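You operate a simulated robot arm through the tools that you are given. There is no shell and no other tool. Be economical: measure what you need, move in short steps, check, and stop when the job is done.

Carry out the task below with a simulated robot arm. There is one attempt and no reset: what you move stays moved.

TASK
Change the marker from red ink to blue; line the rod in its rest.
Fine: red cup back in its empty well, blue cup in the holder, clamp shut, marker up to the clamp and back.
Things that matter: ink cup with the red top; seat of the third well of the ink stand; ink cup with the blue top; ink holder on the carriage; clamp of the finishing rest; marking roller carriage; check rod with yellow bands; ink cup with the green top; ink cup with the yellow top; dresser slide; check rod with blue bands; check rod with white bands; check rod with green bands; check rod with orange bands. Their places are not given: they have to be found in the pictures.

It is judged by the outcome, as a careful person would: the job done as asked, and still so three seconds after it is handed in. It fails if anything else is knocked over, pushed out of place, dropped, spilled or broken.

THE ROBOT
A 6-joint arm with a two-finger parallel gripper, fixed in place. Base frame: the origin is at the foot of the arm, x ahead of it, y to its left, z up. Lengths are in mm, angles in degrees, forces in N, time in s.
Its first joint turns from -66.0 to 66.0 degrees. Payload 2.9 kg.
Tool frame: the origin (TCP) lies between the finger pads and is the grasp point; the fingertips stand 30 mm ahead of it; z points along the fingers, y is the line along which they close. The gripper opens to 110 mm. The fingers are 20 mm wide and 10 mm thick; the gripper's body (48 by 112 mm) begins 55 mm behind the TCP.
Orientation is that of the tool frame in the base frame, as [roll, pitch, yaw] about the fixed x, y, z axes, in that order (R = Rz(yaw) Ry(pitch) Rx(roll)). With the fingers straight down and closing along the base's y, the tool's x points along the base's -x, its y along +y and its z along -z.

THE INTERFACE
- The arm moves only by the tool drive_tool. Its argument "moves" is one flat list of numbers, 7 for each row, row after row: the shift along the tool's x, y, z in units of 400 mm (1.0 is 400 mm), then the turn, a rotation vector about the tool's x, y, z in units of 180 degrees (1.0 is 180 degrees), then the finger opening in mm, from 0 to 110. In form: [x, y, z, wx, wy, wz, claw, x, y, z, wx, wy, wz, claw, ...]. A call has 1 to 10 rows; each row is the pose to reach, as a shift and turn from the pose commanded when the call began, along the tool's axes at that moment. A call with a number of a shift or a turn outside -1 to 1 is refused whole. A row lasts 0.2 s, in which the tool goes at most 50 mm and 8.6 degrees; a call with a longer step from one row to the next is refused whole, and so is a gripper value outside its range. A pose out of reach is approached as far as the arm can. The call stops where the force on the tool passes 90 N (or 10 N more than at its start, if that is more) or the arm is blocked; 0.2 s more then pass. The fingers move at their own pace (about 108 mm/s each) and stop on an object; they squeeze with about 21 N. The grip force told is the motor's: it shows also when the fingers shut on nothing. Time passes only in rows, and 0.2 s behind the last, so rows that repeat a pose let the fingers close. It gives the time, the measured TCP pose, the force on the tool (base axes), the opening and the grip force at its end, in the units of the frame above (readings bear some noise).
- Cameras (640 x 400 px; columns grow to the right, rows downward): "scene" is fixed at [87.2, 437, 1397.8]; the picture's right is [-0.68, -0.73, 0.00], its down [-0.32, 0.30, -0.90] and it looks along [0.66, -0.61, -0.44] (base axes); focal length 231 px, centre (320, 200). "wrist" rides on the gripper at [-36, 0, -57] in the tool frame; the picture's right is [0.00, -1.00, 0.00], its down [0.97, 0.00, -0.24] and it looks along [0.24, 0.00, 0.97] (tool axes); focal length 218 px, centre (320, 200).
- capture(camera): a new picture of that camera. No time passes.
- measure_at(camera, pixels): for up to 12 pixels [column, row] of the newest picture of that camera ("zoom" is the newest enlarged one), the place [x, y, z] in the base frame of the surface seen there, good to about 3 mm. No time passes.
- enlarge(camera, box): a new picture of the part [left, top, right, bottom] of that camera's present view, enlarged. No time passes.
- close_job(): hands the job in; it is judged then, once.

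Work in short steps. Measure before you move; look again where a grasp or a placing could have gone wrong, and mend it. You have 80 turns and 34 pictures in all, those below and enlarged ones among them. Open the gripper and draw the arm clear of the work before you hand the job in, unless the task says otherwise; then end with one line.

The tools are called after ">>>" as a command line: name --argument value ..., lists and objects as JSON in quotes. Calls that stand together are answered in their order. drive_tool: Moves the arm, as the interface text tells. Its arguments: {"type":"object","properties":{"moves":{"type":"array","items":{"type":"number"}}},"required":["moves"]} The other tools are called the same way: capture (camera) takes a picture; measure_at (camera, pixels) gives the place of the surface under pixels of a picture; enlarge (camera, box) takes an enlarged picture of a part of a camera's view; close_job () hands the job in.

At the start:

```text
time: 0.0
tool_pos: [317.4, 10.7, 1353.4]
tool_rot: [179.9, 0.0, -179.9]
force: [0.3, 0.9, 0.8]
grip_width: 110.1
grasp_force: 0.1
```

scene: 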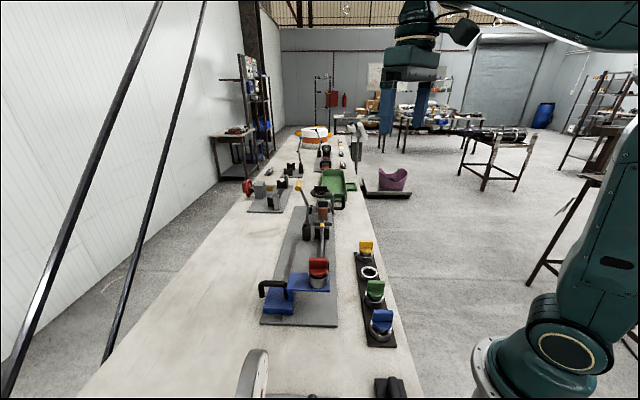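
wrist: 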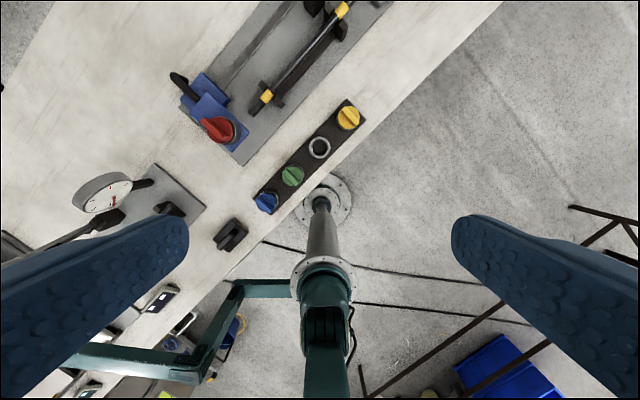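

The pictures show the marking rig with the red cup near scene (318,270), and the ink stand near (370,290). I take enlarged views first.

>>> enlarge --camera "scene" --box '[240, 170, 420, 350]'

>>> enlarge --camera "wrist" --box '[140, 0, 420, 230]'

```text
2.22 times, centred on (330, 260) of scene
```

zoom: 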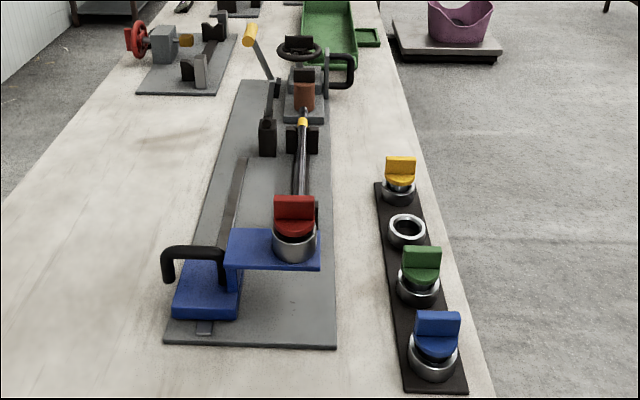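

```text
1.74 times, centred on (280, 115) of wrist
```

zoom: 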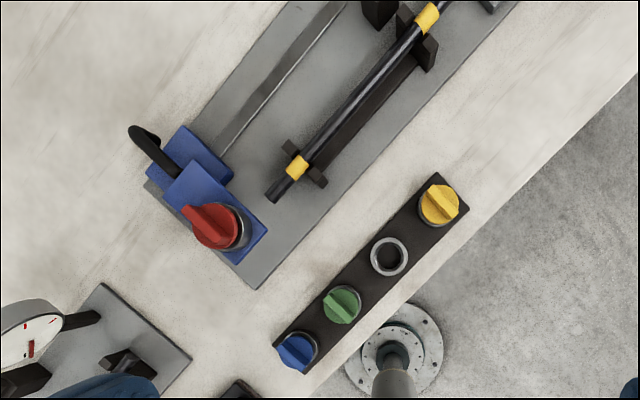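

I measure the key points in the wrist zoom: cup tops, the empty well, stand, carriage, handle and rod.

>>> measure_at --camera "zoom" --pixels '[[213, 226], [243, 238], [388, 256], [439, 204], [342, 305], [297, 352], [258, 232], [150, 150], [138, 135], [297, 168], [427, 18], [230, 155]]'

>>> enlarge --camera "scene" --box '[290, 160, 370, 220]'

```text
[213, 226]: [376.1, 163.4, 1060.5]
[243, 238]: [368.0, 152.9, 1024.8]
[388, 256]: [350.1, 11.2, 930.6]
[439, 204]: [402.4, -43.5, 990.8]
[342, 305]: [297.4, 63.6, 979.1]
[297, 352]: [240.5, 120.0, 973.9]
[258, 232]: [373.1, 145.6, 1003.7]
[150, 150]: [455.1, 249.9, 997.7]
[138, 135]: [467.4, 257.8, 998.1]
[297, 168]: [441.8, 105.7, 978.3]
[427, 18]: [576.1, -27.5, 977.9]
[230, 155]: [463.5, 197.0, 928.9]
```

```text
6.67 times, centred on (330, 190) of scene
```

zoom: 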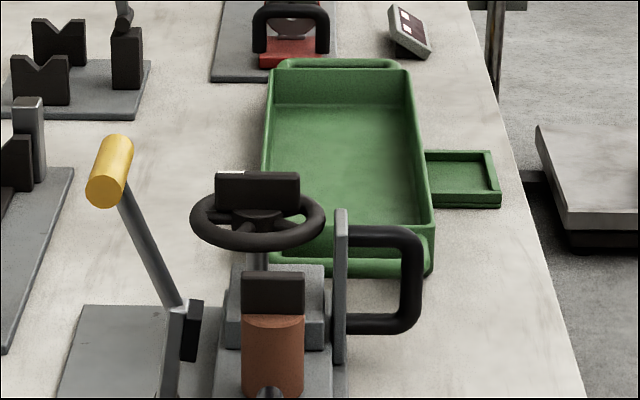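

The clamp lever has a yellow knob near (110,170) in this zoom. I measure it and its surroundings.

>>> measure_at --camera "zoom" --pixels '[[105, 190], [122, 150], [150, 240], [178, 305], [258, 195], [210, 230], [310, 225], [340, 260], [415, 290], [272, 295], [272, 360], [110, 340]]'

>>> enlarge --camera "scene" --box '[255, 180, 355, 335]'

```text
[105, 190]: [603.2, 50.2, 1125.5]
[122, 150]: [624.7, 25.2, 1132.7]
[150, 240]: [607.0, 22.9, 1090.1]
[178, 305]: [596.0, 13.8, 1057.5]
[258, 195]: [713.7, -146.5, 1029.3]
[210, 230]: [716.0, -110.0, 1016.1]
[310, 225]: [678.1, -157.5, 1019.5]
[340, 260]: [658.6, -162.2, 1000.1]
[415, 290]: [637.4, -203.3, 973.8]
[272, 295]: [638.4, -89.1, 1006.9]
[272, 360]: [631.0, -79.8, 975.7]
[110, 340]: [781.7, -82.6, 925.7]
```

```text
2.58 times, centred on (305, 258) of scene
```

zoom: 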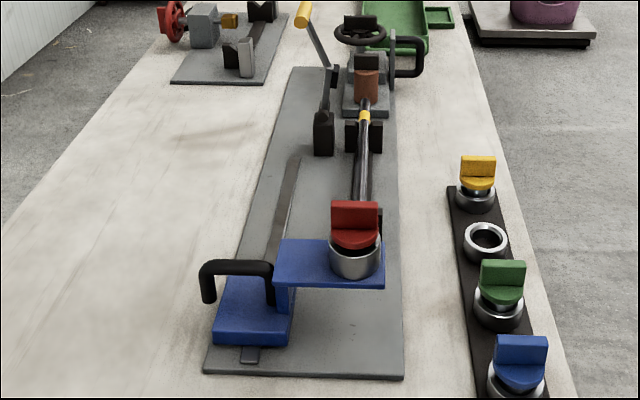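

Next I lower the wrist camera over the carriage and stand to see how the caps' blades lie.

>>> drive_tool --moves '[-0.025, 0.05, 0.09, 0, 0, 0, 110, -0.05, 0.1, 0.18, 0, 0, 0, 110, -0.075, 0.15, 0.27, 0, 0, 0, 110, -0.1, 0.2, 0.36, 0, 0, 0, 110]'

>>> capture --camera "wrist"

```text
time: 1.0
tool_pos: [356.6, 89.8, 1208.8]
tool_rot: [179.8, 0.0, -180.0]
force: [1.0, 0.9, 0.2]
grip_width: 110.0
grasp_force: 0.0
```

```text
27 pictures are left
```

wrist: 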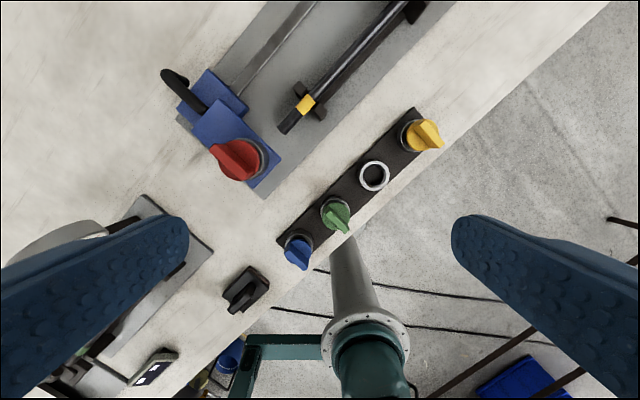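

>>> enlarge --camera "wrist" --box '[160, 60, 460, 280]'

```text
1.82 times, centred on (310, 170) of wrist
```

zoom: 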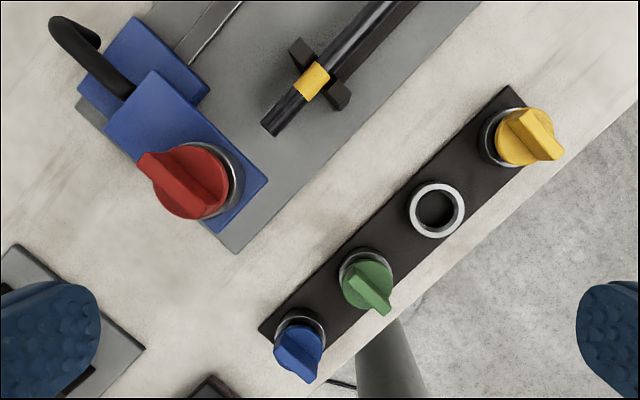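

Each cap has a raised blade lying across the stand, at about 45° in base. I measure the blade ends, the tops and the rims.

>>> measure_at --camera "zoom" --pixels '[[150, 163], [200, 207], [180, 183], [288, 337], [310, 368], [412, 210], [460, 208], [436, 186], [436, 234], [240, 190], [436, 210], [420, 250]]'

>>> measure_at --camera "zoom" --pixels '[[360, 275], [383, 307], [520, 120], [552, 155], [350, 260], [300, 320], [278, 345], [322, 340], [70, 60], [95, 40], [55, 25], [115, 80]]'

```text
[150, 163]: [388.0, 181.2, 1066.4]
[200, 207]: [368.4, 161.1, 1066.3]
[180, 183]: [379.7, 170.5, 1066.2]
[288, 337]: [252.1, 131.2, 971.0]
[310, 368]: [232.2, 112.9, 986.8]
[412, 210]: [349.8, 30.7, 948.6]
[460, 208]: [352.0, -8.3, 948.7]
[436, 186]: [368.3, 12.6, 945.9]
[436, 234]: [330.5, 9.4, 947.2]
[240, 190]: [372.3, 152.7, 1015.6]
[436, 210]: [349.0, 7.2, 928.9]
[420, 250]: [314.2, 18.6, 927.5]
```

```text
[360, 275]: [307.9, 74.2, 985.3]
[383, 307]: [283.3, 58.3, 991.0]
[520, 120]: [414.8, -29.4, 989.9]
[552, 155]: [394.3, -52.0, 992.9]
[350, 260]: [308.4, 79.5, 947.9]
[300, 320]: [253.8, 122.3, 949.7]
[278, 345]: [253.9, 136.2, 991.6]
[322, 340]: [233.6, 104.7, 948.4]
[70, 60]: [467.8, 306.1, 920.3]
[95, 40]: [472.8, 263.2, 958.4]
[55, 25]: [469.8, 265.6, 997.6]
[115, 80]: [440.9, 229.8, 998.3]
```

I check the height of the cap shoulders beside the blades. After that I turn the tool 45° so the fingers close along the stand, and move above the red cup.

>>> measure_at --camera "zoom" --pixels '[[200, 158], [165, 205], [185, 150], [380, 270], [350, 292], [548, 120], [508, 155], [303, 335], [85, 75], [220, 175], [150, 110], [120, 30]]'

>>> drive_tool --moves '[-0.008, 0.033, 0.012, 0, 0, -0.042, 60, -0.016, 0.066, 0.024, 0, 0, -0.084, 60, -0.025, 0.1, 0.036, 0, 0, -0.126, 60, -0.033, 0.133, 0.048, 0, 0, -0.168, 60, -0.041, 0.166, 0.06, 0, 0, -0.21, 60, -0.05, 0.2, 0.075, 0, 0, -0.25, 60]'

>>> capture --camera "wrist"

```text
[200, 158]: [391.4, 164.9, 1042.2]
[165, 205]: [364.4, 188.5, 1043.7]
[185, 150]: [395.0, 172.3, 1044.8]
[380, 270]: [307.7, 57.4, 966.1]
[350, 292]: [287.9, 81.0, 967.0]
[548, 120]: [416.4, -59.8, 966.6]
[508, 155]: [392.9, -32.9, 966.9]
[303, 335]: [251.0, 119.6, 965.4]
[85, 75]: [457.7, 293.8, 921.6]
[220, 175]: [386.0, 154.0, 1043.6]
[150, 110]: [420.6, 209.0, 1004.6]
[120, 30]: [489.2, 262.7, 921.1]
```

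```text
time: 2.4
tool_pos: [375.1, 169.5, 1178.6]
tool_rot: [179.9, 0.1, -134.8]
force: [0.4, -0.2, -0.2]
grip_width: 60.1
grasp_force: 0.1
```

```text
25 pictures are left
```

wrist: 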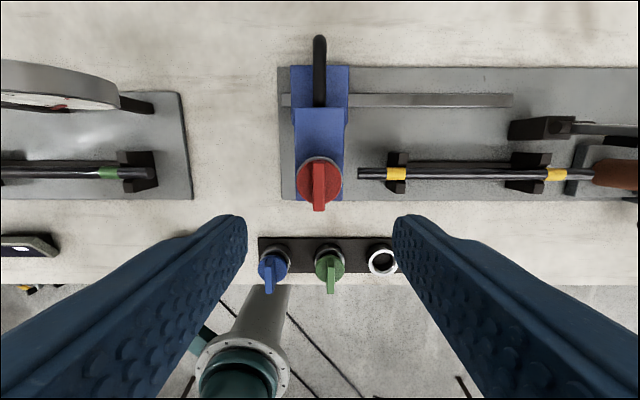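

The view is now square with the stand. The red blade is at column 319, rows 160–212, so I measure it along with the handle and rail.

>>> measure_at --camera "wrist" --pixels '[[318, 168], [319, 190], [319, 208], [319, 40], [319, 60], [319, 80], [319, 100], [350, 100], [510, 100], [362, 174], [395, 174], [556, 174]]'

>>> measure_at --camera "wrist" --pixels '[[382, 261], [368, 261], [396, 261], [382, 250], [382, 273], [265, 262], [268, 288], [327, 262], [331, 288], [293, 75], [348, 75], [303, 190]]'

```text
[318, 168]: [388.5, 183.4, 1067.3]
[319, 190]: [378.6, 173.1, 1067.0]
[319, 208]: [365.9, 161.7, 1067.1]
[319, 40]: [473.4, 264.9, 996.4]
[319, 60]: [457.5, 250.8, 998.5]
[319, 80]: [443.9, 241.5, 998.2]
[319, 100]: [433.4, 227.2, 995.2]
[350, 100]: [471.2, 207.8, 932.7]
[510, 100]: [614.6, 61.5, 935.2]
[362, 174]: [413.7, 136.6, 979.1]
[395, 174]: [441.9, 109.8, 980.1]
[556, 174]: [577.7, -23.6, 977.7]
```

```text
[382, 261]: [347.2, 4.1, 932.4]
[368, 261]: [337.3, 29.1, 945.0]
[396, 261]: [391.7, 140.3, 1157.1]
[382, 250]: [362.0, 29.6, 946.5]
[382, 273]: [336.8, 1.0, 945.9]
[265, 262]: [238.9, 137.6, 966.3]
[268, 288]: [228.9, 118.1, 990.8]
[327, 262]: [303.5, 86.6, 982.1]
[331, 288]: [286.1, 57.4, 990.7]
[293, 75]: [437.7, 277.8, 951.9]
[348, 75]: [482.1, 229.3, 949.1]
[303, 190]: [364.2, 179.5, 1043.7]
```

The blade is centred under the fingers. I descend until the tips are about 3 mm above the cap shoulder (TCP z = 1076) and close.

>>> drive_tool --moves '[-0.008, 0, 0.09, 0, 0, 0, 45, -0.008, 0, 0.18, 0, 0, 0, 45, -0.008, 0, 0.23, 0, 0, 0, 45, -0.008, 0, 0.255, 0, 0, 0, 45, -0.008, 0, 0.255, 0, 0, 0, 0, -0.008, 0, 0.255, 0, 0, 0, 0, -0.008, 0, 0.255, 0, 0, 0, 0]'

```text
time: 4.0
tool_pos: [381.7, 171.7, 1078.0]
tool_rot: [-180.0, 0.1, -135.1]
force: [-0.8, 0.0, 0.2]
grip_width: 8.8
grasp_force: 21.2
```

The fingers hold the 9 mm blade. I lift slowly and watch the force.

>>> drive_tool --moves '[0, 0, -0.02, 0, 0, 0, 0, 0, 0, -0.04, 0, 0, 0, 0, 0, 0, -0.08, 0, 0, 0, 0, 0, 0, -0.12, 0, 0, 0, 0, 0, 0, -0.16, 0, 0, 0, 0, 0, 0, -0.2, 0, 0, 0, 0]'

>>> capture --camera "wrist"

```text
time: 5.4
tool_pos: [380.5, 172.0, 1158.8]
tool_rot: [-180.0, 0.1, -135.0]
force: [1.0, 0.6, -0.7]
grip_width: 9.2
grasp_force: 20.9
```

```text
24 pictures are left
```

wrist: 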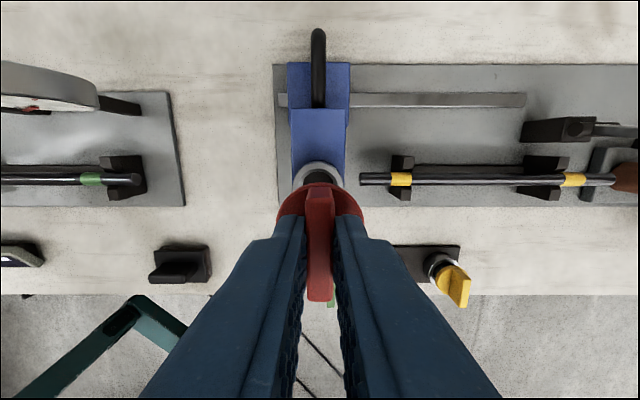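

The red cup is out and held upright. I measure the blade in the hand and the empty holder ring, and enlarge the scene view to see the cup's length.

>>> measure_at --camera "wrist" --pixels '[[320, 192], [320, 240], [320, 298], [296, 175], [318, 163], [341, 175], [300, 195], [352, 205]]'

>>> enlarge --camera "scene" --box '[260, 180, 420, 340]'

```text
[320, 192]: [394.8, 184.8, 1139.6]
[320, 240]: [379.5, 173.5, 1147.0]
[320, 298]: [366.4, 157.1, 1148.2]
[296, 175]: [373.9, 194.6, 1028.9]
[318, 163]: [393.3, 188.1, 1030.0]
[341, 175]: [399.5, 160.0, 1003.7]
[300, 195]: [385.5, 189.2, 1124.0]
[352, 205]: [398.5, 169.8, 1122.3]
```

```text
2.50 times, centred on (340, 260) of scene
```

zoom: 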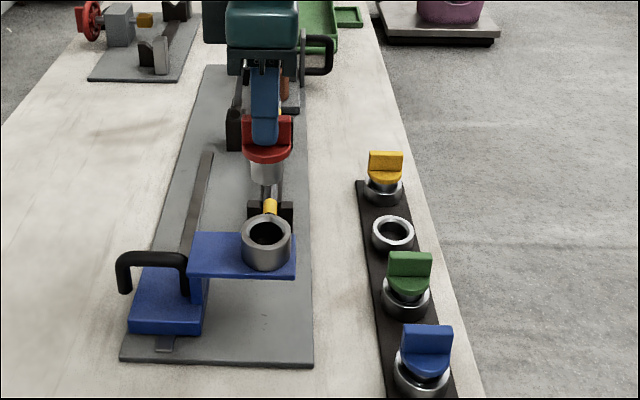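

The cup body is a short cone, so it should seat easily. I measure the holder ring and well ring in this zoom.

>>> measure_at --camera "zoom" --pixels '[[244, 234], [289, 234], [267, 219], [267, 249], [375, 233], [411, 233], [393, 219], [393, 246], [267, 235], [393, 233], [262, 190]]'

```text
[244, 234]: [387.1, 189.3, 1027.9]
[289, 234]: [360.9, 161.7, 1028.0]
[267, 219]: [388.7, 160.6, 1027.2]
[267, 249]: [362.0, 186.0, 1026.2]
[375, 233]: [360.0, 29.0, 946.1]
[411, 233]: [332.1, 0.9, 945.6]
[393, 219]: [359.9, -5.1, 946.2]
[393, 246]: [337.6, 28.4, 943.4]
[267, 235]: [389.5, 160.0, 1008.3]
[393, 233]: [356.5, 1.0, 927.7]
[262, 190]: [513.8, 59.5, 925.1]
```

I carry the red cup above the empty well, about (350, 12).

>>> drive_tool --moves '[0.08, -0.057, 0, 0, 0, 0, 0, 0.16, -0.115, 0, 0, 0, 0, 0, 0.25, -0.175, 0, 0, 0, 0, 0, 0.332, -0.2323, 0, 0, 0, 0, 0, 0.332, -0.2323, 0.1, 0, 0, 0, 0, 0.332, -0.2323, 0.2, 0, 0, 0, 0, 0.332, -0.2323, 0.25, 0, 0, 0, 0]'

>>> enlarge --camera "scene" --box '[320, 210, 420, 340]'

>>> capture --camera "wrist"

```text
time: 7.0
tool_pos: [349.6, 12.1, 1056.4]
tool_rot: [-180.0, 0.1, -135.0]
force: [0.2, 0.0, -1.4]
grip_width: 8.9
grasp_force: 20.9
```

```text
3.08 times, centred on (370, 275) of scene
```

zoom: 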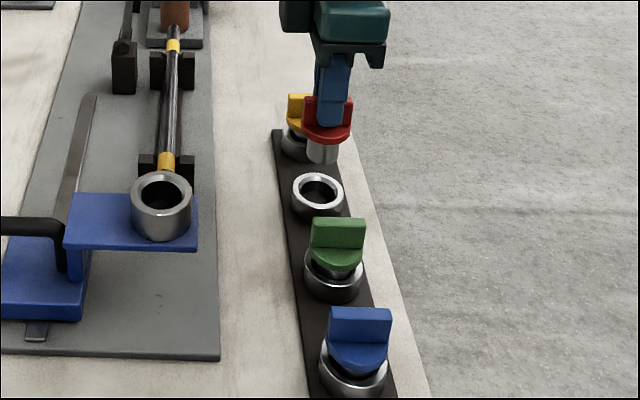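

```text
21 pictures are left
```

wrist: 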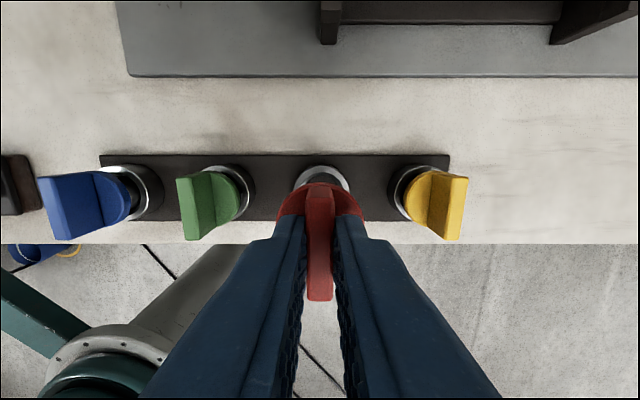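

The ring is centred at about column 322 and the cup at 320. I measure the visible ring arc to correct the offset.

>>> measure_at --camera "wrist" --pixels '[[322, 169], [297, 183], [347, 183], [303, 174], [341, 174], [320, 192], [320, 298], [280, 205], [362, 205]]'

```text
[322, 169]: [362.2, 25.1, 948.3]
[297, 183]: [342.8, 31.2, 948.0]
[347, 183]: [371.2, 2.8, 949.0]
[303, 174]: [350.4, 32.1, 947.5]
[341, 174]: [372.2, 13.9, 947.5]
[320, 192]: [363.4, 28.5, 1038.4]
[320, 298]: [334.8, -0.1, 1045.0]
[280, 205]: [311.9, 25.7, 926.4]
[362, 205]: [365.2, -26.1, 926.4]
```

I shift about 1 mm along the stand and lower toward the seat (TCP z about 1001), slowly at the end.

>>> drive_tool --moves '[0, -0.003, 0.04, 0, 0, 0, 0, 0, -0.003, 0.08, 0, 0, 0, 0, 0, -0.003, 0.1, 0, 0, 0, 0, 0, -0.003, 0.115, 0, 0, 0, 0, 0, -0.003, 0.125, 0, 0, 0, 0, 0, -0.003, 0.133, 0, 0, 0, 0, 0, -0.003, 0.137, 0, 0, 0, 0]'

>>> enlarge --camera "scene" --box '[340, 220, 410, 300]'

```text
time: 8.6
tool_pos: [352.3, 11.8, 1001.6]
tool_rot: [180.0, 0.1, -134.9]
force: [-7.3, -6.1, 1.6]
grip_width: 8.8
grasp_force: 20.8
```

```text
5.00 times, centred on (375, 260) of scene
```

zoom: 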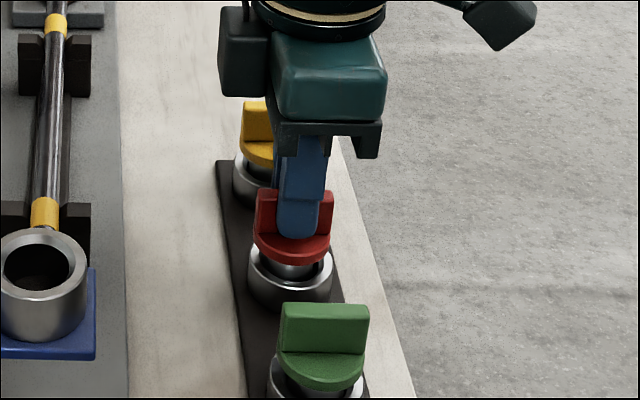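

It's nearly seated, with a side force of about −9 N along v, so the cup is slightly too far out. I ease 1.6 mm inward and finish the descent.

>>> drive_tool --moves '[0.003, 0, 0, 0, 0, 0, 0, 0.004, 0, 0.003, 0, 0, 0, 0, 0.004, 0, 0.006, 0, 0, 0, 0]'

```text
time: 9.4
tool_pos: [352.5, 11.1, 1001.7]
tool_rot: [-179.8, 0.3, -134.8]
force: [-6.5, 2.0, 16.2]
grip_width: 9.6
grasp_force: 20.4
```

Bottom contact is 16 N up at the expected height, so the cup is seated. I open to 30 mm and rise.

>>> drive_tool --moves '[0, 0, -0.003, 0, 0, 0, 30, 0, 0, -0.003, 0, 0, 0, 30, 0, 0, -0.05, 0, 0, 0, 30, 0, 0, -0.15, 0, 0, 0, 30, 0, 0, -0.25, 0, 0, 0, 30, 0, 0, -0.35, 0, 0, 0, 30]'

>>> capture --camera "wrist"

```text
time: 10.8
tool_pos: [351.5, 10.2, 1140.4]
tool_rot: [179.9, 0.1, -135.0]
force: [-0.2, 0.0, 0.3]
grip_width: 29.9
grasp_force: 0.1
```

```text
19 pictures are left
```

wrist: 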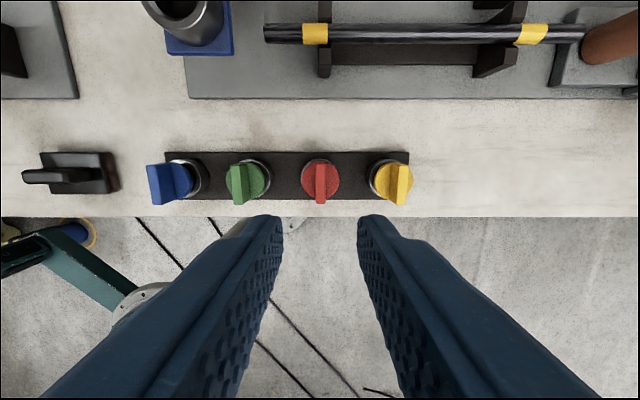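

The red cup is in the third well at (320,180). I measure all the blade tops and shoulders for height comparison and the blue grasp.

>>> measure_at --camera "wrist" --pixels '[[320, 170], [320, 200], [310, 180], [331, 180], [240, 175], [243, 200], [232, 185], [157, 172], [157, 200], [180, 180], [405, 200], [195, 165]]'

```text
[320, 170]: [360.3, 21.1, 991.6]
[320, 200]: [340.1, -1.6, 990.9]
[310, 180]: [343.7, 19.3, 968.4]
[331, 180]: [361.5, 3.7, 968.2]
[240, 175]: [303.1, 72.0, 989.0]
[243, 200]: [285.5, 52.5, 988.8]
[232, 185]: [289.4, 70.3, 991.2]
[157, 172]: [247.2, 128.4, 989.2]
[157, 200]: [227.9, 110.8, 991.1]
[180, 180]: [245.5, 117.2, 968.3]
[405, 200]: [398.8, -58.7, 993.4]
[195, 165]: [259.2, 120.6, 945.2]
```

The red top and shoulder heights match its neighbours. I move above the blue cup and look before descending.

>>> drive_tool --moves '[0, 0.1, 0, 0, 0, 0, 45, 0, 0.2, 0, 0, 0, 0, 45, 0, 0.3, 0, 0, 0, 0, 45, 0, 0.3825, 0, 0, 0, 0, 45, 0, 0.3825, 0.08, 0, 0, 0, 45]'

>>> capture --camera "wrist"

```text
time: 12.0
tool_pos: [242.8, 119.8, 1105.9]
tool_rot: [-180.0, 0.0, -135.0]
force: [0.1, 0.0, 0.5]
grip_width: 45.0
grasp_force: 0.0
```

```text
18 pictures are left
```

wrist: 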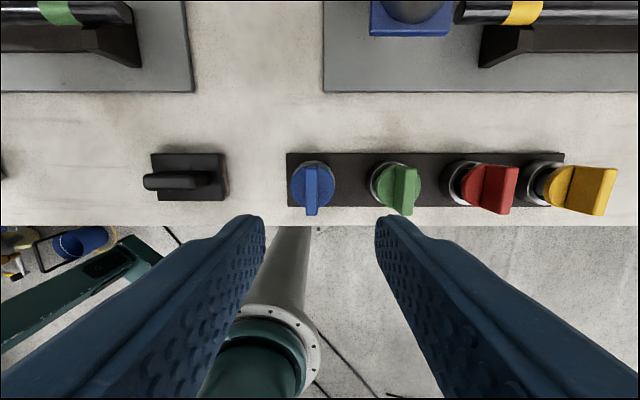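

The blue blade sits at column ~311, slightly left of centre, so I measure it.

>>> measure_at --camera "wrist" --pixels '[[312, 172], [312, 190], [312, 208], [308, 190], [316, 190], [298, 185], [328, 185], [408, 190]]'

```text
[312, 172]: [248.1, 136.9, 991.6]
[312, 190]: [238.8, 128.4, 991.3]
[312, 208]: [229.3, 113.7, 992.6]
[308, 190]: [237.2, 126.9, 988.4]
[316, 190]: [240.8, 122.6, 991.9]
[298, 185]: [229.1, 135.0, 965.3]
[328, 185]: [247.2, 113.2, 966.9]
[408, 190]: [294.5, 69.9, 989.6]
```

The blue blade centre is about 6.5 mm to the left. I correct for that, descend and grip.

>>> drive_tool --moves '[-0.004, 0.01625, 0, 0, 0, 0, 45, -0.004, 0.01625, 0.1, 0, 0, 0, 45, -0.004, 0.01625, 0.2, 0, 0, 0, 45, -0.004, 0.01625, 0.265, 0, 0, 0, 45, -0.004, 0.01625, 0.265, 0, 0, 0, 0, -0.004, 0.01625, 0.265, 0, 0, 0, 0, -0.004, 0.01625, 0.265, 0, 0, 0, 0]'

```text
time: 13.6
tool_pos: [241.9, 125.3, 1003.7]
tool_rot: [-180.0, 0.1, -135.0]
force: [-0.6, -0.3, -0.1]
grip_width: 9.2
grasp_force: 21.4
```

The blue cup is gripped. I lift it straight up to z ≈ 1157, then carry it above the holder.

>>> drive_tool --moves '[0, 0, -0.03, 0, 0, 0, 0, 0, 0, -0.1, 0, 0, 0, 0, 0, 0, -0.2, 0, 0, 0, 0, 0, 0, -0.3, 0, 0, 0, 0, 0, 0, -0.39, 0, 0, 0, 0, -0.08, -0.04, -0.39, 0, 0, 0, 0, -0.16, -0.08, -0.39, 0, 0, 0, 0, -0.24, -0.12, -0.39, 0, 0, 0, 0, -0.3295, -0.1635, -0.39, 0, 0, 0, 0, -0.3295, -0.1635, -0.34, 0, 0, 0, 0]'

>>> capture --camera "wrist"

```text
time: 15.8
tool_pos: [377.9, 171.1, 1138.3]
tool_rot: [179.9, 0.1, -135.0]
force: [-0.2, 0.3, -1.0]
grip_width: 8.9
grasp_force: 21.2
```

```text
17 pictures are left
```

wrist: 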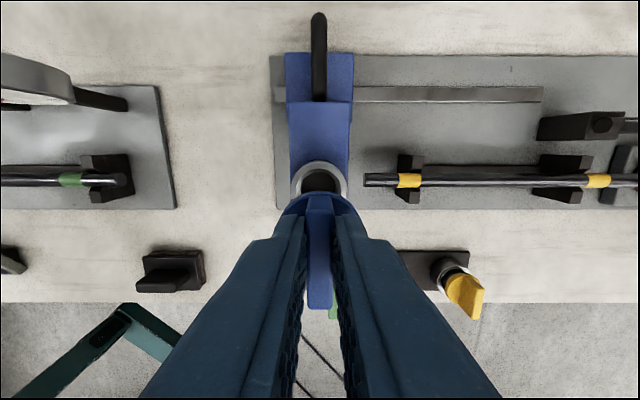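

The ring is centred at column 319.5, which is good. The blue cup sits a few pixels lower in the hand than red did, so I measure its offset.

>>> measure_at --camera "wrist" --pixels '[[319, 200], [319, 230], [319, 260], [319, 303], [319, 308], [295, 180], [345, 180], [319, 163], [290, 207], [350, 207]]'

```text
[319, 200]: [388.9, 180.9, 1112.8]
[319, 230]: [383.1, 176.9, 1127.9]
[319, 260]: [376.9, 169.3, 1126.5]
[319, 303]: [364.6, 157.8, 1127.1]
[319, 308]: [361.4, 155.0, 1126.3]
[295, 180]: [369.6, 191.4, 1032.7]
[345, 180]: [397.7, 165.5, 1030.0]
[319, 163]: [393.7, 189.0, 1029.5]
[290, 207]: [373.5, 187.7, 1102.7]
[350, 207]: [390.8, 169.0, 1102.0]
```

The blue cup sits about 4.5 mm nearer the base in the grip than red did. I shift outward by that amount and descend gently.

>>> drive_tool --moves '[-0.011, 0, 0, 0, 0, 0, 0, -0.011, 0, 0.06, 0, 0, 0, 0, -0.011, 0, 0.1, 0, 0, 0, 0, -0.011, 0, 0.115, 0, 0, 0, 0, -0.011, 0, 0.127, 0, 0, 0, 0, -0.011, 0, 0.135, 0, 0, 0, 0, -0.011, 0, 0.141, 0, 0, 0, 0]'

```text
time: 17.4
tool_pos: [382.6, 174.0, 1081.8]
tool_rot: [180.0, 0.2, -134.9]
force: [1.2, 5.9, 2.0]
grip_width: 9.1
grasp_force: 21.4
```

Only a small side force (+5 N along v). I nudge 1 mm outward and finish the descent.

>>> drive_tool --moves '[-0.0025, 0.001, 0, 0, 0, 0, 0, -0.0025, 0.001, 0.004, 0, 0, 0, 0, -0.0025, 0.001, 0.008, 0, 0, 0, 0, -0.0025, 0.001, 0.011, 0, 0, 0, 0]'

```text
time: 18.4
tool_pos: [382.2, 174.7, 1078.4]
tool_rot: [179.9, 0.3, -135.0]
force: [-2.5, -4.2, 13.8]
grip_width: 9.1
grasp_force: 20.4
```

Bottom contact is at the expected z of about 1078. I release, rise, and look.

>>> drive_tool --moves '[0, 0, -0.002, 0, 0, 0, 40, 0, 0, -0.002, 0, 0, 0, 40, 0, 0, -0.05, 0, 0, 0, 40, 0, 0, -0.15, 0, 0, 0, 40, 0, 0, -0.25, 0, 0, 0, 40, 0, 0, -0.35, 0, 0, 0, 40]'

>>> capture --camera "wrist"

```text
time: 19.8
tool_pos: [382.5, 175.8, 1219.2]
tool_rot: [-180.0, 0.1, -135.0]
force: [-0.3, 0.0, 0.7]
grip_width: 40.0
grasp_force: 0.0
```

```text
16 pictures are left
```

wrist: 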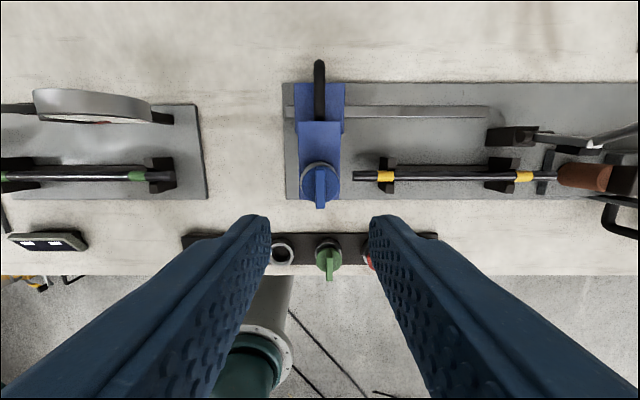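

Blue is in the holder. I check its heights and move along the rail toward the clamp for a closer look.

>>> measure_at --camera "wrist" --pixels '[[320, 172], [320, 203], [310, 180], [331, 180], [319, 70], [319, 100], [512, 135], [545, 137], [600, 140], [525, 175], [580, 175], [485, 110]]'

>>> drive_tool --moves '[0, -0.1, 0, 0, 0, 0, 40, 0, -0.2, 0, 0, 0, 0, 40, 0, -0.3, 0, 0, 0, 0, 40, 0, -0.4, 0, 0, 0, 0, 40, 0, -0.5, 0, 0, 0, 0, 40]'

>>> capture --camera "wrist"

```text
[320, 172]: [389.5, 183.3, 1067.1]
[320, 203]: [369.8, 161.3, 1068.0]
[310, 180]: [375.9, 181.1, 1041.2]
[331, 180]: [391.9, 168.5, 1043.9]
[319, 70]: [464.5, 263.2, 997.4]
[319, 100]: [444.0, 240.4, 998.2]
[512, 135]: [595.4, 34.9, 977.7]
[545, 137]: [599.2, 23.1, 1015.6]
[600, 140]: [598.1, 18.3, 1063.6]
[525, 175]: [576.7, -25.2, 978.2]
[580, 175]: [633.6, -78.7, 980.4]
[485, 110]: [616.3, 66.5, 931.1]
```

```text
time: 21.0
tool_pos: [523.7, 31.9, 1216.3]
tool_rot: [-180.0, 0.1, -135.0]
force: [0.2, -0.3, 0.1]
grip_width: 40.0
grasp_force: 0.1
```

```text
15 pictures are left
```

wrist: 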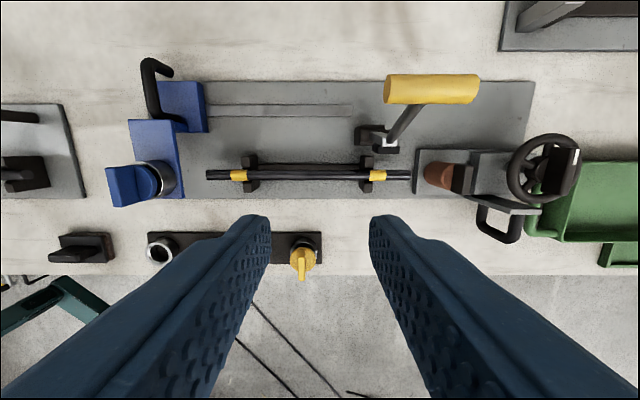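

The arm reaches here. I enlarge on the clamp and the end unit.

>>> enlarge --camera "wrist" --box '[330, 60, 600, 250]'

```text
2.11 times, centred on (465, 155) of wrist
```

zoom: 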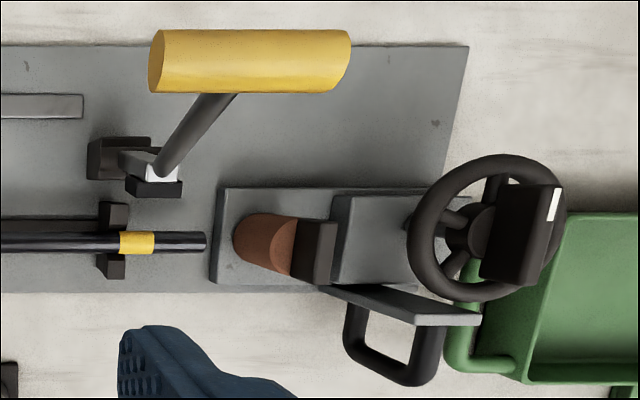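

I measure the clamp's handle, leg, pad and pivot.

>>> measure_at --camera "zoom" --pixels '[[165, 60], [250, 60], [330, 60], [250, 40], [250, 85], [220, 105], [195, 135], [170, 165], [160, 173], [155, 188], [110, 160], [140, 160]]'

>>> measure_at --camera "zoom" --pixels '[[135, 150], [135, 143], [112, 212], [112, 268], [136, 243], [190, 241], [265, 225], [80, 242], [115, 240], [260, 265], [315, 240], [400, 350]]'

```text
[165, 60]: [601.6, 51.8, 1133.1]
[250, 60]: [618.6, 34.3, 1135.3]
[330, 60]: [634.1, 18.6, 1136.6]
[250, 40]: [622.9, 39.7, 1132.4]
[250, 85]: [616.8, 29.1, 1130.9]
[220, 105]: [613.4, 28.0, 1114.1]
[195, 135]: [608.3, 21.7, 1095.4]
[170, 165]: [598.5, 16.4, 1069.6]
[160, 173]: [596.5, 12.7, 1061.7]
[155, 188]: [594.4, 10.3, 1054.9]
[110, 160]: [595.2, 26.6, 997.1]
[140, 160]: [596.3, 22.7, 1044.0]
```

```text
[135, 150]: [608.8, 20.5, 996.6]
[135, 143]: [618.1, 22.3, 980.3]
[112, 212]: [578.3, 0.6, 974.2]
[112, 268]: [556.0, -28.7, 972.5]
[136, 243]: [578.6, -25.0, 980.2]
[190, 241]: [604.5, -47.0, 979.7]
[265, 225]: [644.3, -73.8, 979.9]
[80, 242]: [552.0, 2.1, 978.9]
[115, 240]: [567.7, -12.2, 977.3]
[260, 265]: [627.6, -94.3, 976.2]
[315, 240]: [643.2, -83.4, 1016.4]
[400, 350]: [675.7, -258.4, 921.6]
```

The clamp swings about an axis along the rail, near (v=438, z=990). Its yellow handle also lies along the rail, at v=462 and z≈1125. Closing means swinging it about 90° over the rod toward the base, so I turn the tool 90° to grip across the handle.

>>> drive_tool --moves '[-0.017, -0.0123, 0, 0, 0, 0.046, 45, -0.034, -0.0246, 0, 0, 0, 0.092, 45, -0.05, -0.037, 0, 0, 0, 0.138, 45, -0.067, -0.049, 0, 0, 0, 0.184, 45, -0.084, -0.0615, 0, 0, 0, 0.23, 45, -0.1, -0.074, 0, 0, 0, 0.276, 45, -0.117, -0.086, 0, 0, 0, 0.322, 45, -0.134, -0.098, 0, 0, 0, 0.368, 45, -0.15, -0.11, 0, 0, 0, 0.414, 45, -0.167, -0.123, 0, 0, 0, 0.46, 45]'

```text
time: 23.2
tool_pos: [583.2, 43.1, 1208.5]
tool_rot: [179.9, 0.0, 144.8]
force: [0.8, 0.2, -0.4]
grip_width: 45.1
grasp_force: 0.0
out of reach, approached as far as the arm can: row 7, 8, 9, 10
```

It's slightly out of reach at this height. The arm should reach farther lower down, so I lower to z ≈ 1175, still clear above the handle, and finish the turn.

>>> drive_tool --moves '[0, 0, 0.05, 0, 0, 0.02, 45, 0, 0, 0.1, 0, 0, 0.04, 45, 0, 0, 0.1, 0, 0, 0.04, 45]'

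>>> capture --camera "wrist"

```text
time: 24.0
tool_pos: [583.2, 44.4, 1166.5]
tool_rot: [179.9, 0.0, 134.9]
force: [-0.5, 0.4, -1.2]
grip_width: 45.1
grasp_force: 0.1
```

```text
13 pictures are left
```

wrist: 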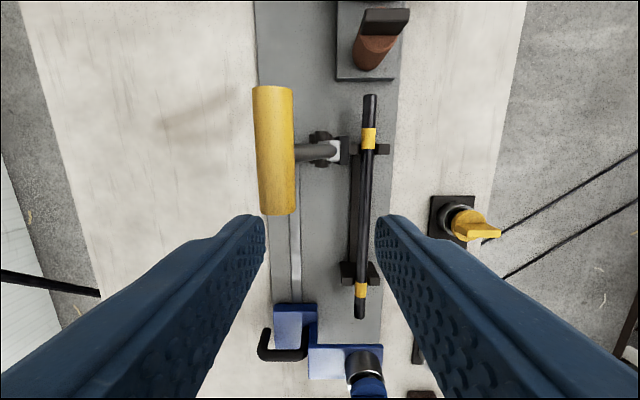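

Reach is fine at this height. I measure the handle from this view.

>>> measure_at --camera "wrist" --pixels '[[274, 100], [274, 150], [274, 205], [256, 150], [292, 150], [305, 152], [320, 152], [335, 150], [345, 145], [344, 158], [320, 135], [369, 140]]'

```text
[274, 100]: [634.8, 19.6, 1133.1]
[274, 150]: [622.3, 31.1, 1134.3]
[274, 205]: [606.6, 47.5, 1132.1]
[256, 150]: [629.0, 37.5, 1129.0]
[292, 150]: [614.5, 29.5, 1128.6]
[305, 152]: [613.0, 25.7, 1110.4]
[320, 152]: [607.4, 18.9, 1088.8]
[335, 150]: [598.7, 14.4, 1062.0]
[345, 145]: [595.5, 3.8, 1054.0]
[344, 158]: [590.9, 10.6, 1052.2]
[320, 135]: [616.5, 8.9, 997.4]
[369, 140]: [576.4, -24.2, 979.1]
```

The handle axis is at v≈462.5, z≈1124, u 390–441, and its leg is at u≈415. I come down beside the near end, then slide along the rail to straddle the handle at u≈396.

>>> drive_tool --moves '[0.0125, 0, 0, 0, 0, 0, 45, 0.0125, 0.049, 0, 0, 0, 0, 45, 0.0125, 0.049, 0.045, 0, 0, 0, 45, 0.0125, 0.049, 0.09, 0, 0, 0, 45, -0.01, 0.049, 0.09, 0, 0, 0, 45, -0.0375, 0.049, 0.09, 0, 0, 0, 45, -0.0375, 0.049, 0.09, 0, 0, 0, 45]'

```text
time: 25.6
tool_pos: [609.0, 46.7, 1130.9]
tool_rot: [179.8, 0.1, 135.0]
force: [0.5, 0.5, 0.2]
grip_width: 45.1
grasp_force: 0.0
```

I close on the handle and begin the arc gently, up to about 22°.

>>> drive_tool --moves '[0, 0, 0, 0, 0, 0, 0, 0, 0, 0, 0, 0, 0, 0, 0, 0, 0, 0, 0, 0, 0, 0, -0.0225, -0.003, 0, 0, 0, 0, 0, -0.045, -0.005, 0, 0, 0, 0, 0, -0.068, -0.0055, 0, 0, 0, 0, 0, -0.09, -0.0035, 0, 0, 0, 0, 0, -0.1125, -0.001, 0, 0, 0, 0, 0, -0.1345, 0.0037, 0, 0, 0, 0]'

```text
time: 27.6
tool_pos: [570.9, 8.5, 1129.1]
tool_rot: [179.9, 0.0, 135.0]
force: [3.3, -0.5, 5.6]
grip_width: 16.5
grasp_force: 45.9
```

The lever moves freely, with about 6 N on the tool. I continue the arc to about 60°.

>>> drive_tool --moves '[0, -0.022, 0.006, 0, 0, 0, 0, 0, -0.043, 0.013, 0, 0, 0, 0, 0, -0.0845, 0.031, 0, 0, 0, 0, 0, -0.123, 0.055, 0, 0, 0, 0, 0, -0.158, 0.0835, 0, 0, 0, 0, 0, -0.189, 0.116, 0, 0, 0, 0]'

```text
time: 29.0
tool_pos: [516.4, -44.5, 1081.3]
tool_rot: [179.9, -0.1, 135.0]
force: [5.2, -1.3, 2.8]
grip_width: 16.6
grasp_force: 45.2
```

I continue to about 80°, watching for the force rise at closure.

>>> drive_tool --moves '[0, -0.013, 0.018, 0, 0, 0, 0, 0, -0.0265, 0.037, 0, 0, 0, 0, 0, -0.0375, 0.0565, 0, 0, 0, 0, 0, -0.048, 0.0765, 0, 0, 0, 0, 0, -0.0535, 0.09, 0, 0, 0, 0, 0, -0.059, 0.104, 0, 0, 0, 0]'

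>>> enlarge --camera "scene" --box '[270, 170, 370, 260]'

```text
time: 30.4
tool_pos: [500.6, -59.7, 1040.9]
tool_rot: [179.7, -0.1, 135.2]
force: [18.2, 6.6, -5.3]
grip_width: 16.3
grasp_force: 45.1
```

```text
4.44 times, centred on (320, 215) of scene
```

zoom: 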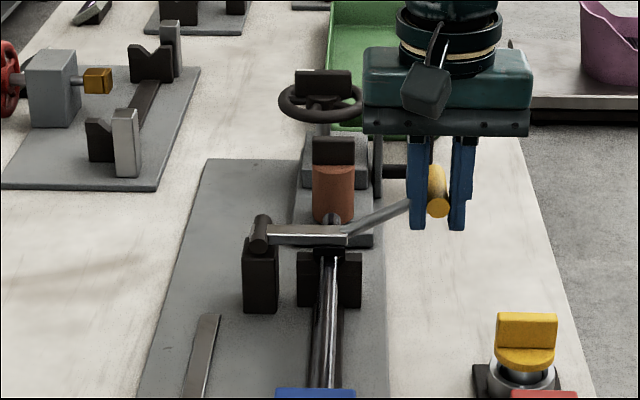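

The arm is nearly horizontal with its pad just above the rod, and the handle pulls 17 N toward the pivot. I move straight down with a slight inward correction until it contacts.

>>> drive_tool --moves '[0, 0.006, 0.006, 0, 0, 0, 0, 0, 0.007, 0.012, 0, 0, 0, 0, 0, 0.007, 0.018, 0, 0, 0, 0, 0, 0.007, 0.024, 0, 0, 0, 0]'

```text
time: 31.4
tool_pos: [501.2, -60.7, 1035.9]
tool_rot: [179.8, 0.2, 134.6]
force: [-19.4, -19.2, 50.0]
grip_width: 16.6
grasp_force: 45.0
```

A 50 N upward reaction suggests the pad is on the rod. I take an enlarged view to check.

>>> enlarge --camera "scene" --box '[290, 205, 350, 245]'

```text
10.00 times, centred on (320, 225) of scene
```

zoom: 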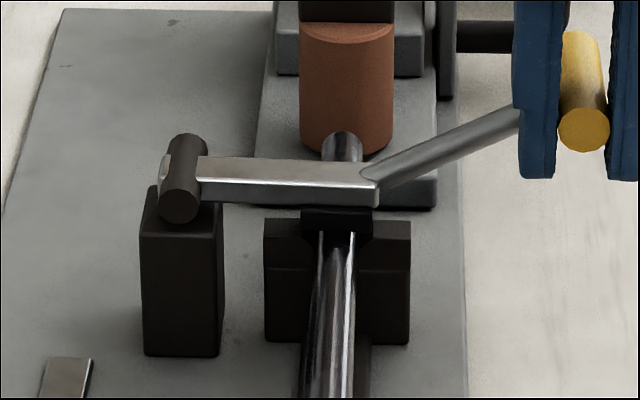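

The pad sits on the rod, so the clamp is shut. I relieve the load, open, and lift clear of the handle.

>>> drive_tool --moves '[0, 0, -0.008, 0, 0, 0, 0, 0, 0, -0.008, 0, 0, 0, 45, 0, 0, -0.008, 0, 0, 0, 45, 0, 0, -0.06, 0, 0, 0, 45, 0, 0, -0.16, 0, 0, 0, 45, 0, 0, -0.26, 0, 0, 0, 45, 0, 0, -0.36, 0, 0, 0, 45]'

>>> capture --camera "wrist"

```text
time: 33.0
tool_pos: [502.4, -60.2, 1174.6]
tool_rot: [-180.0, -0.1, 135.0]
force: [0.0, 1.0, 1.5]
grip_width: 44.9
grasp_force: 0.0
```

```text
10 pictures are left
```

wrist: 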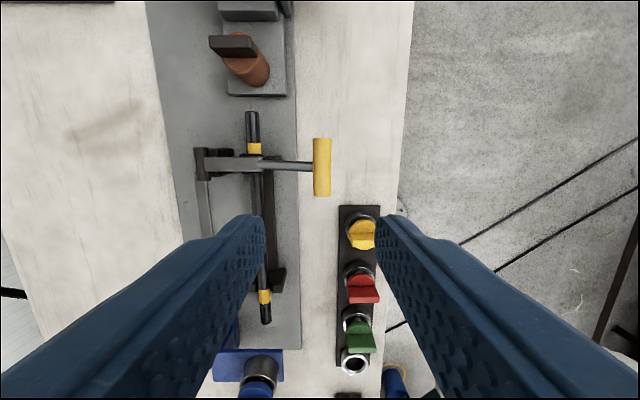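

The clamp stayed shut. I verify heights, then return the tool to its earlier yaw and go above the carriage handle bar (u≈146, v≈490).

>>> measure_at --camera "wrist" --pixels '[[321, 150], [321, 185], [285, 165], [230, 163], [205, 165], [255, 120], [254, 148], [264, 297]]'

>>> drive_tool --moves '[0.063, 0.044, 0, 0, 0, -0.045, 45, 0.126, 0.088, 0, 0, 0, -0.09, 45, 0.189, 0.132, 0, 0, 0, -0.135, 45, 0.252, 0.176, 0, 0, 0, -0.18, 45, 0.315, 0.22, 0, 0, 0, -0.225, 45, 0.378, 0.264, 0, 0, 0, -0.27, 45, 0.441, 0.308, 0, 0, 0, -0.315, 45, 0.504, 0.352, 0, 0, 0, -0.36, 45, 0.567, 0.4, 0, 0, 0, -0.405, 45, 0.63, 0.4425, 0, 0, 0, -0.45, 45]'

>>> drive_tool --moves '[0, 0, 0.03, 0, 0, -0.025, 45, 0, 0, 0.06, 0, 0, -0.05, 45, 0, 0, 0.08, 0, 0, -0.05, 45]'

>>> capture --camera "wrist"

```text
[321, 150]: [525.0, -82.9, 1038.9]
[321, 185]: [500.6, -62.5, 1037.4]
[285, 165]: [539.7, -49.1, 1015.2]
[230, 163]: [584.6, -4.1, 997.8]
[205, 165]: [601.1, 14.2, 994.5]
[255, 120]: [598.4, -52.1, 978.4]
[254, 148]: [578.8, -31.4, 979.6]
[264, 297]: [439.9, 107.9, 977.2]
```

```text
time: 35.2
tool_pos: [451.1, 243.5, 1177.1]
tool_rot: [179.9, 0.1, -143.9]
force: [-0.5, 0.6, 0.8]
grip_width: 45.0
grasp_force: 0.1
```

```text
time: 36.0
tool_pos: [449.1, 244.5, 1145.4]
tool_rot: [179.9, 0.1, -134.8]
force: [0.7, 0.9, 0.1]
grip_width: 45.0
grasp_force: 0.0
```

```text
9 pictures are left
```

wrist: 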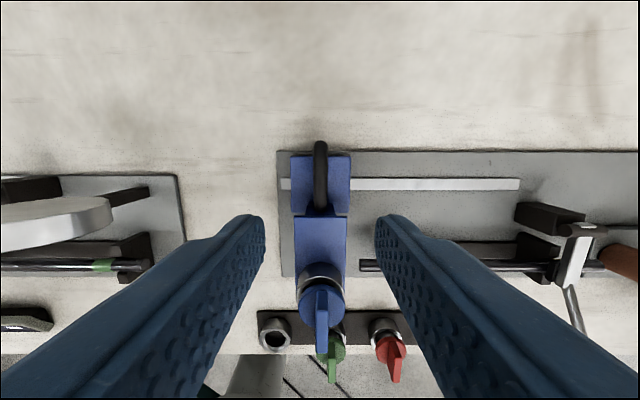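

The handle bar is at column 320, rows 142–208. I measure it and the carriage edges as the start reference.

>>> measure_at --camera "wrist" --pixels '[[320, 150], [320, 175], [320, 200], [316, 175], [325, 175], [297, 165], [345, 165], [520, 183], [290, 184], [342, 235], [300, 235], [575, 235]]'

```text
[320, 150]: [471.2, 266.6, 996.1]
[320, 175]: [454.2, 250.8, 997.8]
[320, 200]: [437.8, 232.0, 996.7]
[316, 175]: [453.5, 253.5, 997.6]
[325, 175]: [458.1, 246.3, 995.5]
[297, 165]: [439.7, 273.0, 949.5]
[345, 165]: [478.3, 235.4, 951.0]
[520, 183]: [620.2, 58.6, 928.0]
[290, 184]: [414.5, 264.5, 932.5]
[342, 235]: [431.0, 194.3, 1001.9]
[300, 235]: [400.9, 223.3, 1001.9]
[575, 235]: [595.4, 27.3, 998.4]
```

The bar is centred under the fingers (u≈144.5). I descend to z≈1000 and grip it.

>>> drive_tool --moves '[0, 0, 0.1, 0, 0, 0, 45, 0, 0, 0.2, 0, 0, 0, 45, 0, 0, 0.3, 0, 0, 0, 45, 0, 0, 0.362, 0, 0, 0, 45, 0, 0, 0.362, 0, 0, 0, 0, 0, 0, 0.362, 0, 0, 0, 0, 0, 0, 0.362, 0, 0, 0, 0]'

```text
time: 37.6
tool_pos: [449.6, 244.9, 997.7]
tool_rot: [-179.9, 0.1, -135.0]
force: [-0.3, 1.0, -3.4]
grip_width: 13.9
grasp_force: 44.9
```

The bar is gripped (14 mm). I pull the carriage along the rail toward the clamp, steadily, for the first 100 mm.

>>> drive_tool --moves '[0, -0.02, 0, 0, 0, 0, 0, 0, -0.06, 0, 0, 0, 0, 0, 0, -0.1, 0, 0, 0, 0, 0, 0, -0.14, 0, 0, 0, 0, 0, 0, -0.18, 0, 0, 0, 0, 0, 0, -0.22, 0, 0, 0, 0, 0, 0, -0.25, 0, 0, 0, 0, 0]'

>>> enlarge --camera "scene" --box '[240, 180, 400, 330]'

```text
time: 39.2
tool_pos: [520.0, 174.0, 998.4]
tool_rot: [179.9, -0.1, -134.9]
force: [-2.0, 1.3, -4.5]
grip_width: 13.4
grasp_force: 44.7
```

```text
2.67 times, centred on (320, 255) of scene
```

zoom: 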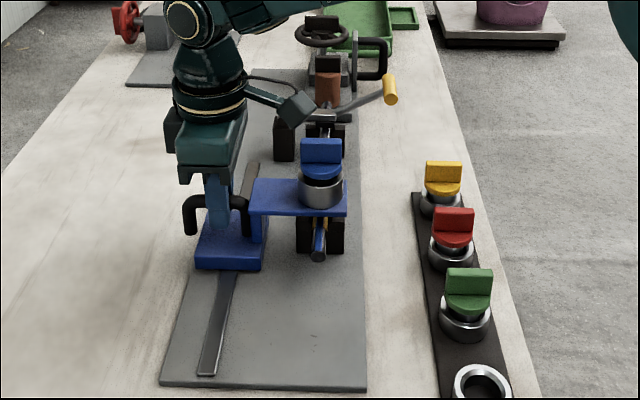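

A blue line is appearing on the rod. I continue another 90 mm.

>>> drive_tool --moves '[0, -0.04, 0, 0, 0, 0, 0, 0, -0.08, 0, 0, 0, 0, 0, 0, -0.12, 0, 0, 0, 0, 0, 0, -0.16, 0, 0, 0, 0, 0, 0, -0.2, 0, 0, 0, 0, 0, 0, -0.225, 0, 0, 0, 0, 0]'

>>> enlarge --camera "scene" --box '[270, 180, 370, 260]'

```text
time: 40.6
tool_pos: [584.3, 110.9, 997.2]
tool_rot: [179.9, 0.2, -135.0]
force: [-5.1, -1.7, -10.6]
grip_width: 13.4
grasp_force: 45.5
```

```text
5.00 times, centred on (320, 220) of scene
```

zoom: 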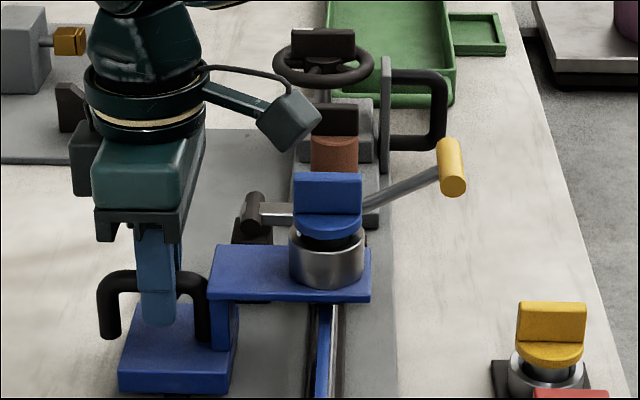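

About 40 mm remain before the clamp. I creep in small steps.

>>> drive_tool --moves '[0, -0.02, 0, 0, 0, 0, 0, 0, -0.04, 0, 0, 0, 0, 0, 0, -0.06, 0, 0, 0, 0, 0]'

```text
time: 41.4
tool_pos: [598.3, 95.1, 998.0]
tool_rot: [179.7, -0.2, -134.6]
force: [-26.2, 8.1, -10.1]
grip_width: 13.6
grasp_force: 45.3
```

Resistance of 24 N along the rail after 211 mm of travel. I look at whether it's the end stop.

>>> enlarge --camera "scene" --box '[285, 195, 355, 255]'

>>> capture --camera "wrist"

```text
6.67 times, centred on (320, 225) of scene
```

zoom: 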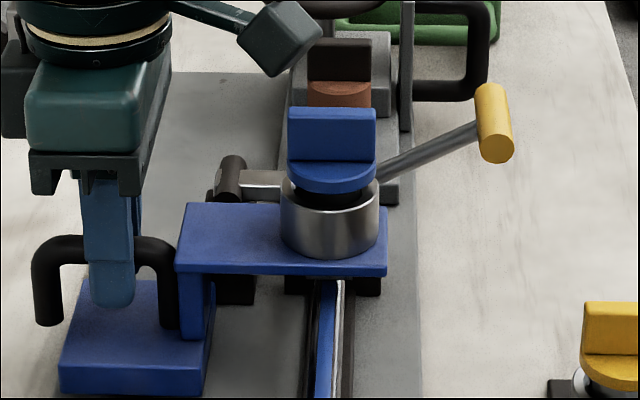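

```text
5 pictures are left
```

wrist: 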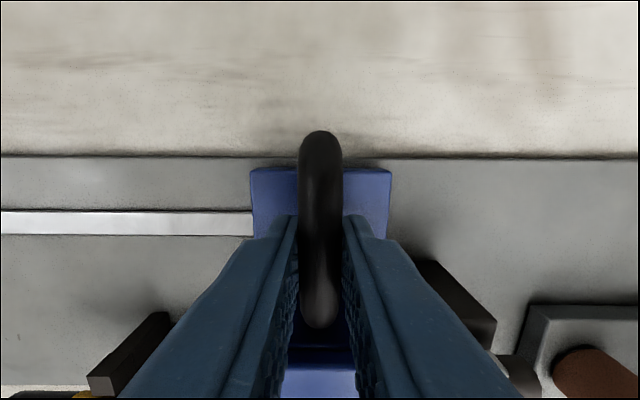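

The carriage covers the rail's end, just short of the clamp. I press 3 mm more to confirm the stop, then start back.

>>> drive_tool --moves '[0, -0.004, 0, 0, 0, 0, 0, 0, -0.008, 0, 0, 0, 0, 0]'

```text
time: 42.0
tool_pos: [598.5, 95.6, 998.5]
tool_rot: [179.4, -0.5, -134.3]
force: [-44.4, 28.3, -3.8]
grip_width: 13.7
grasp_force: 44.7
```

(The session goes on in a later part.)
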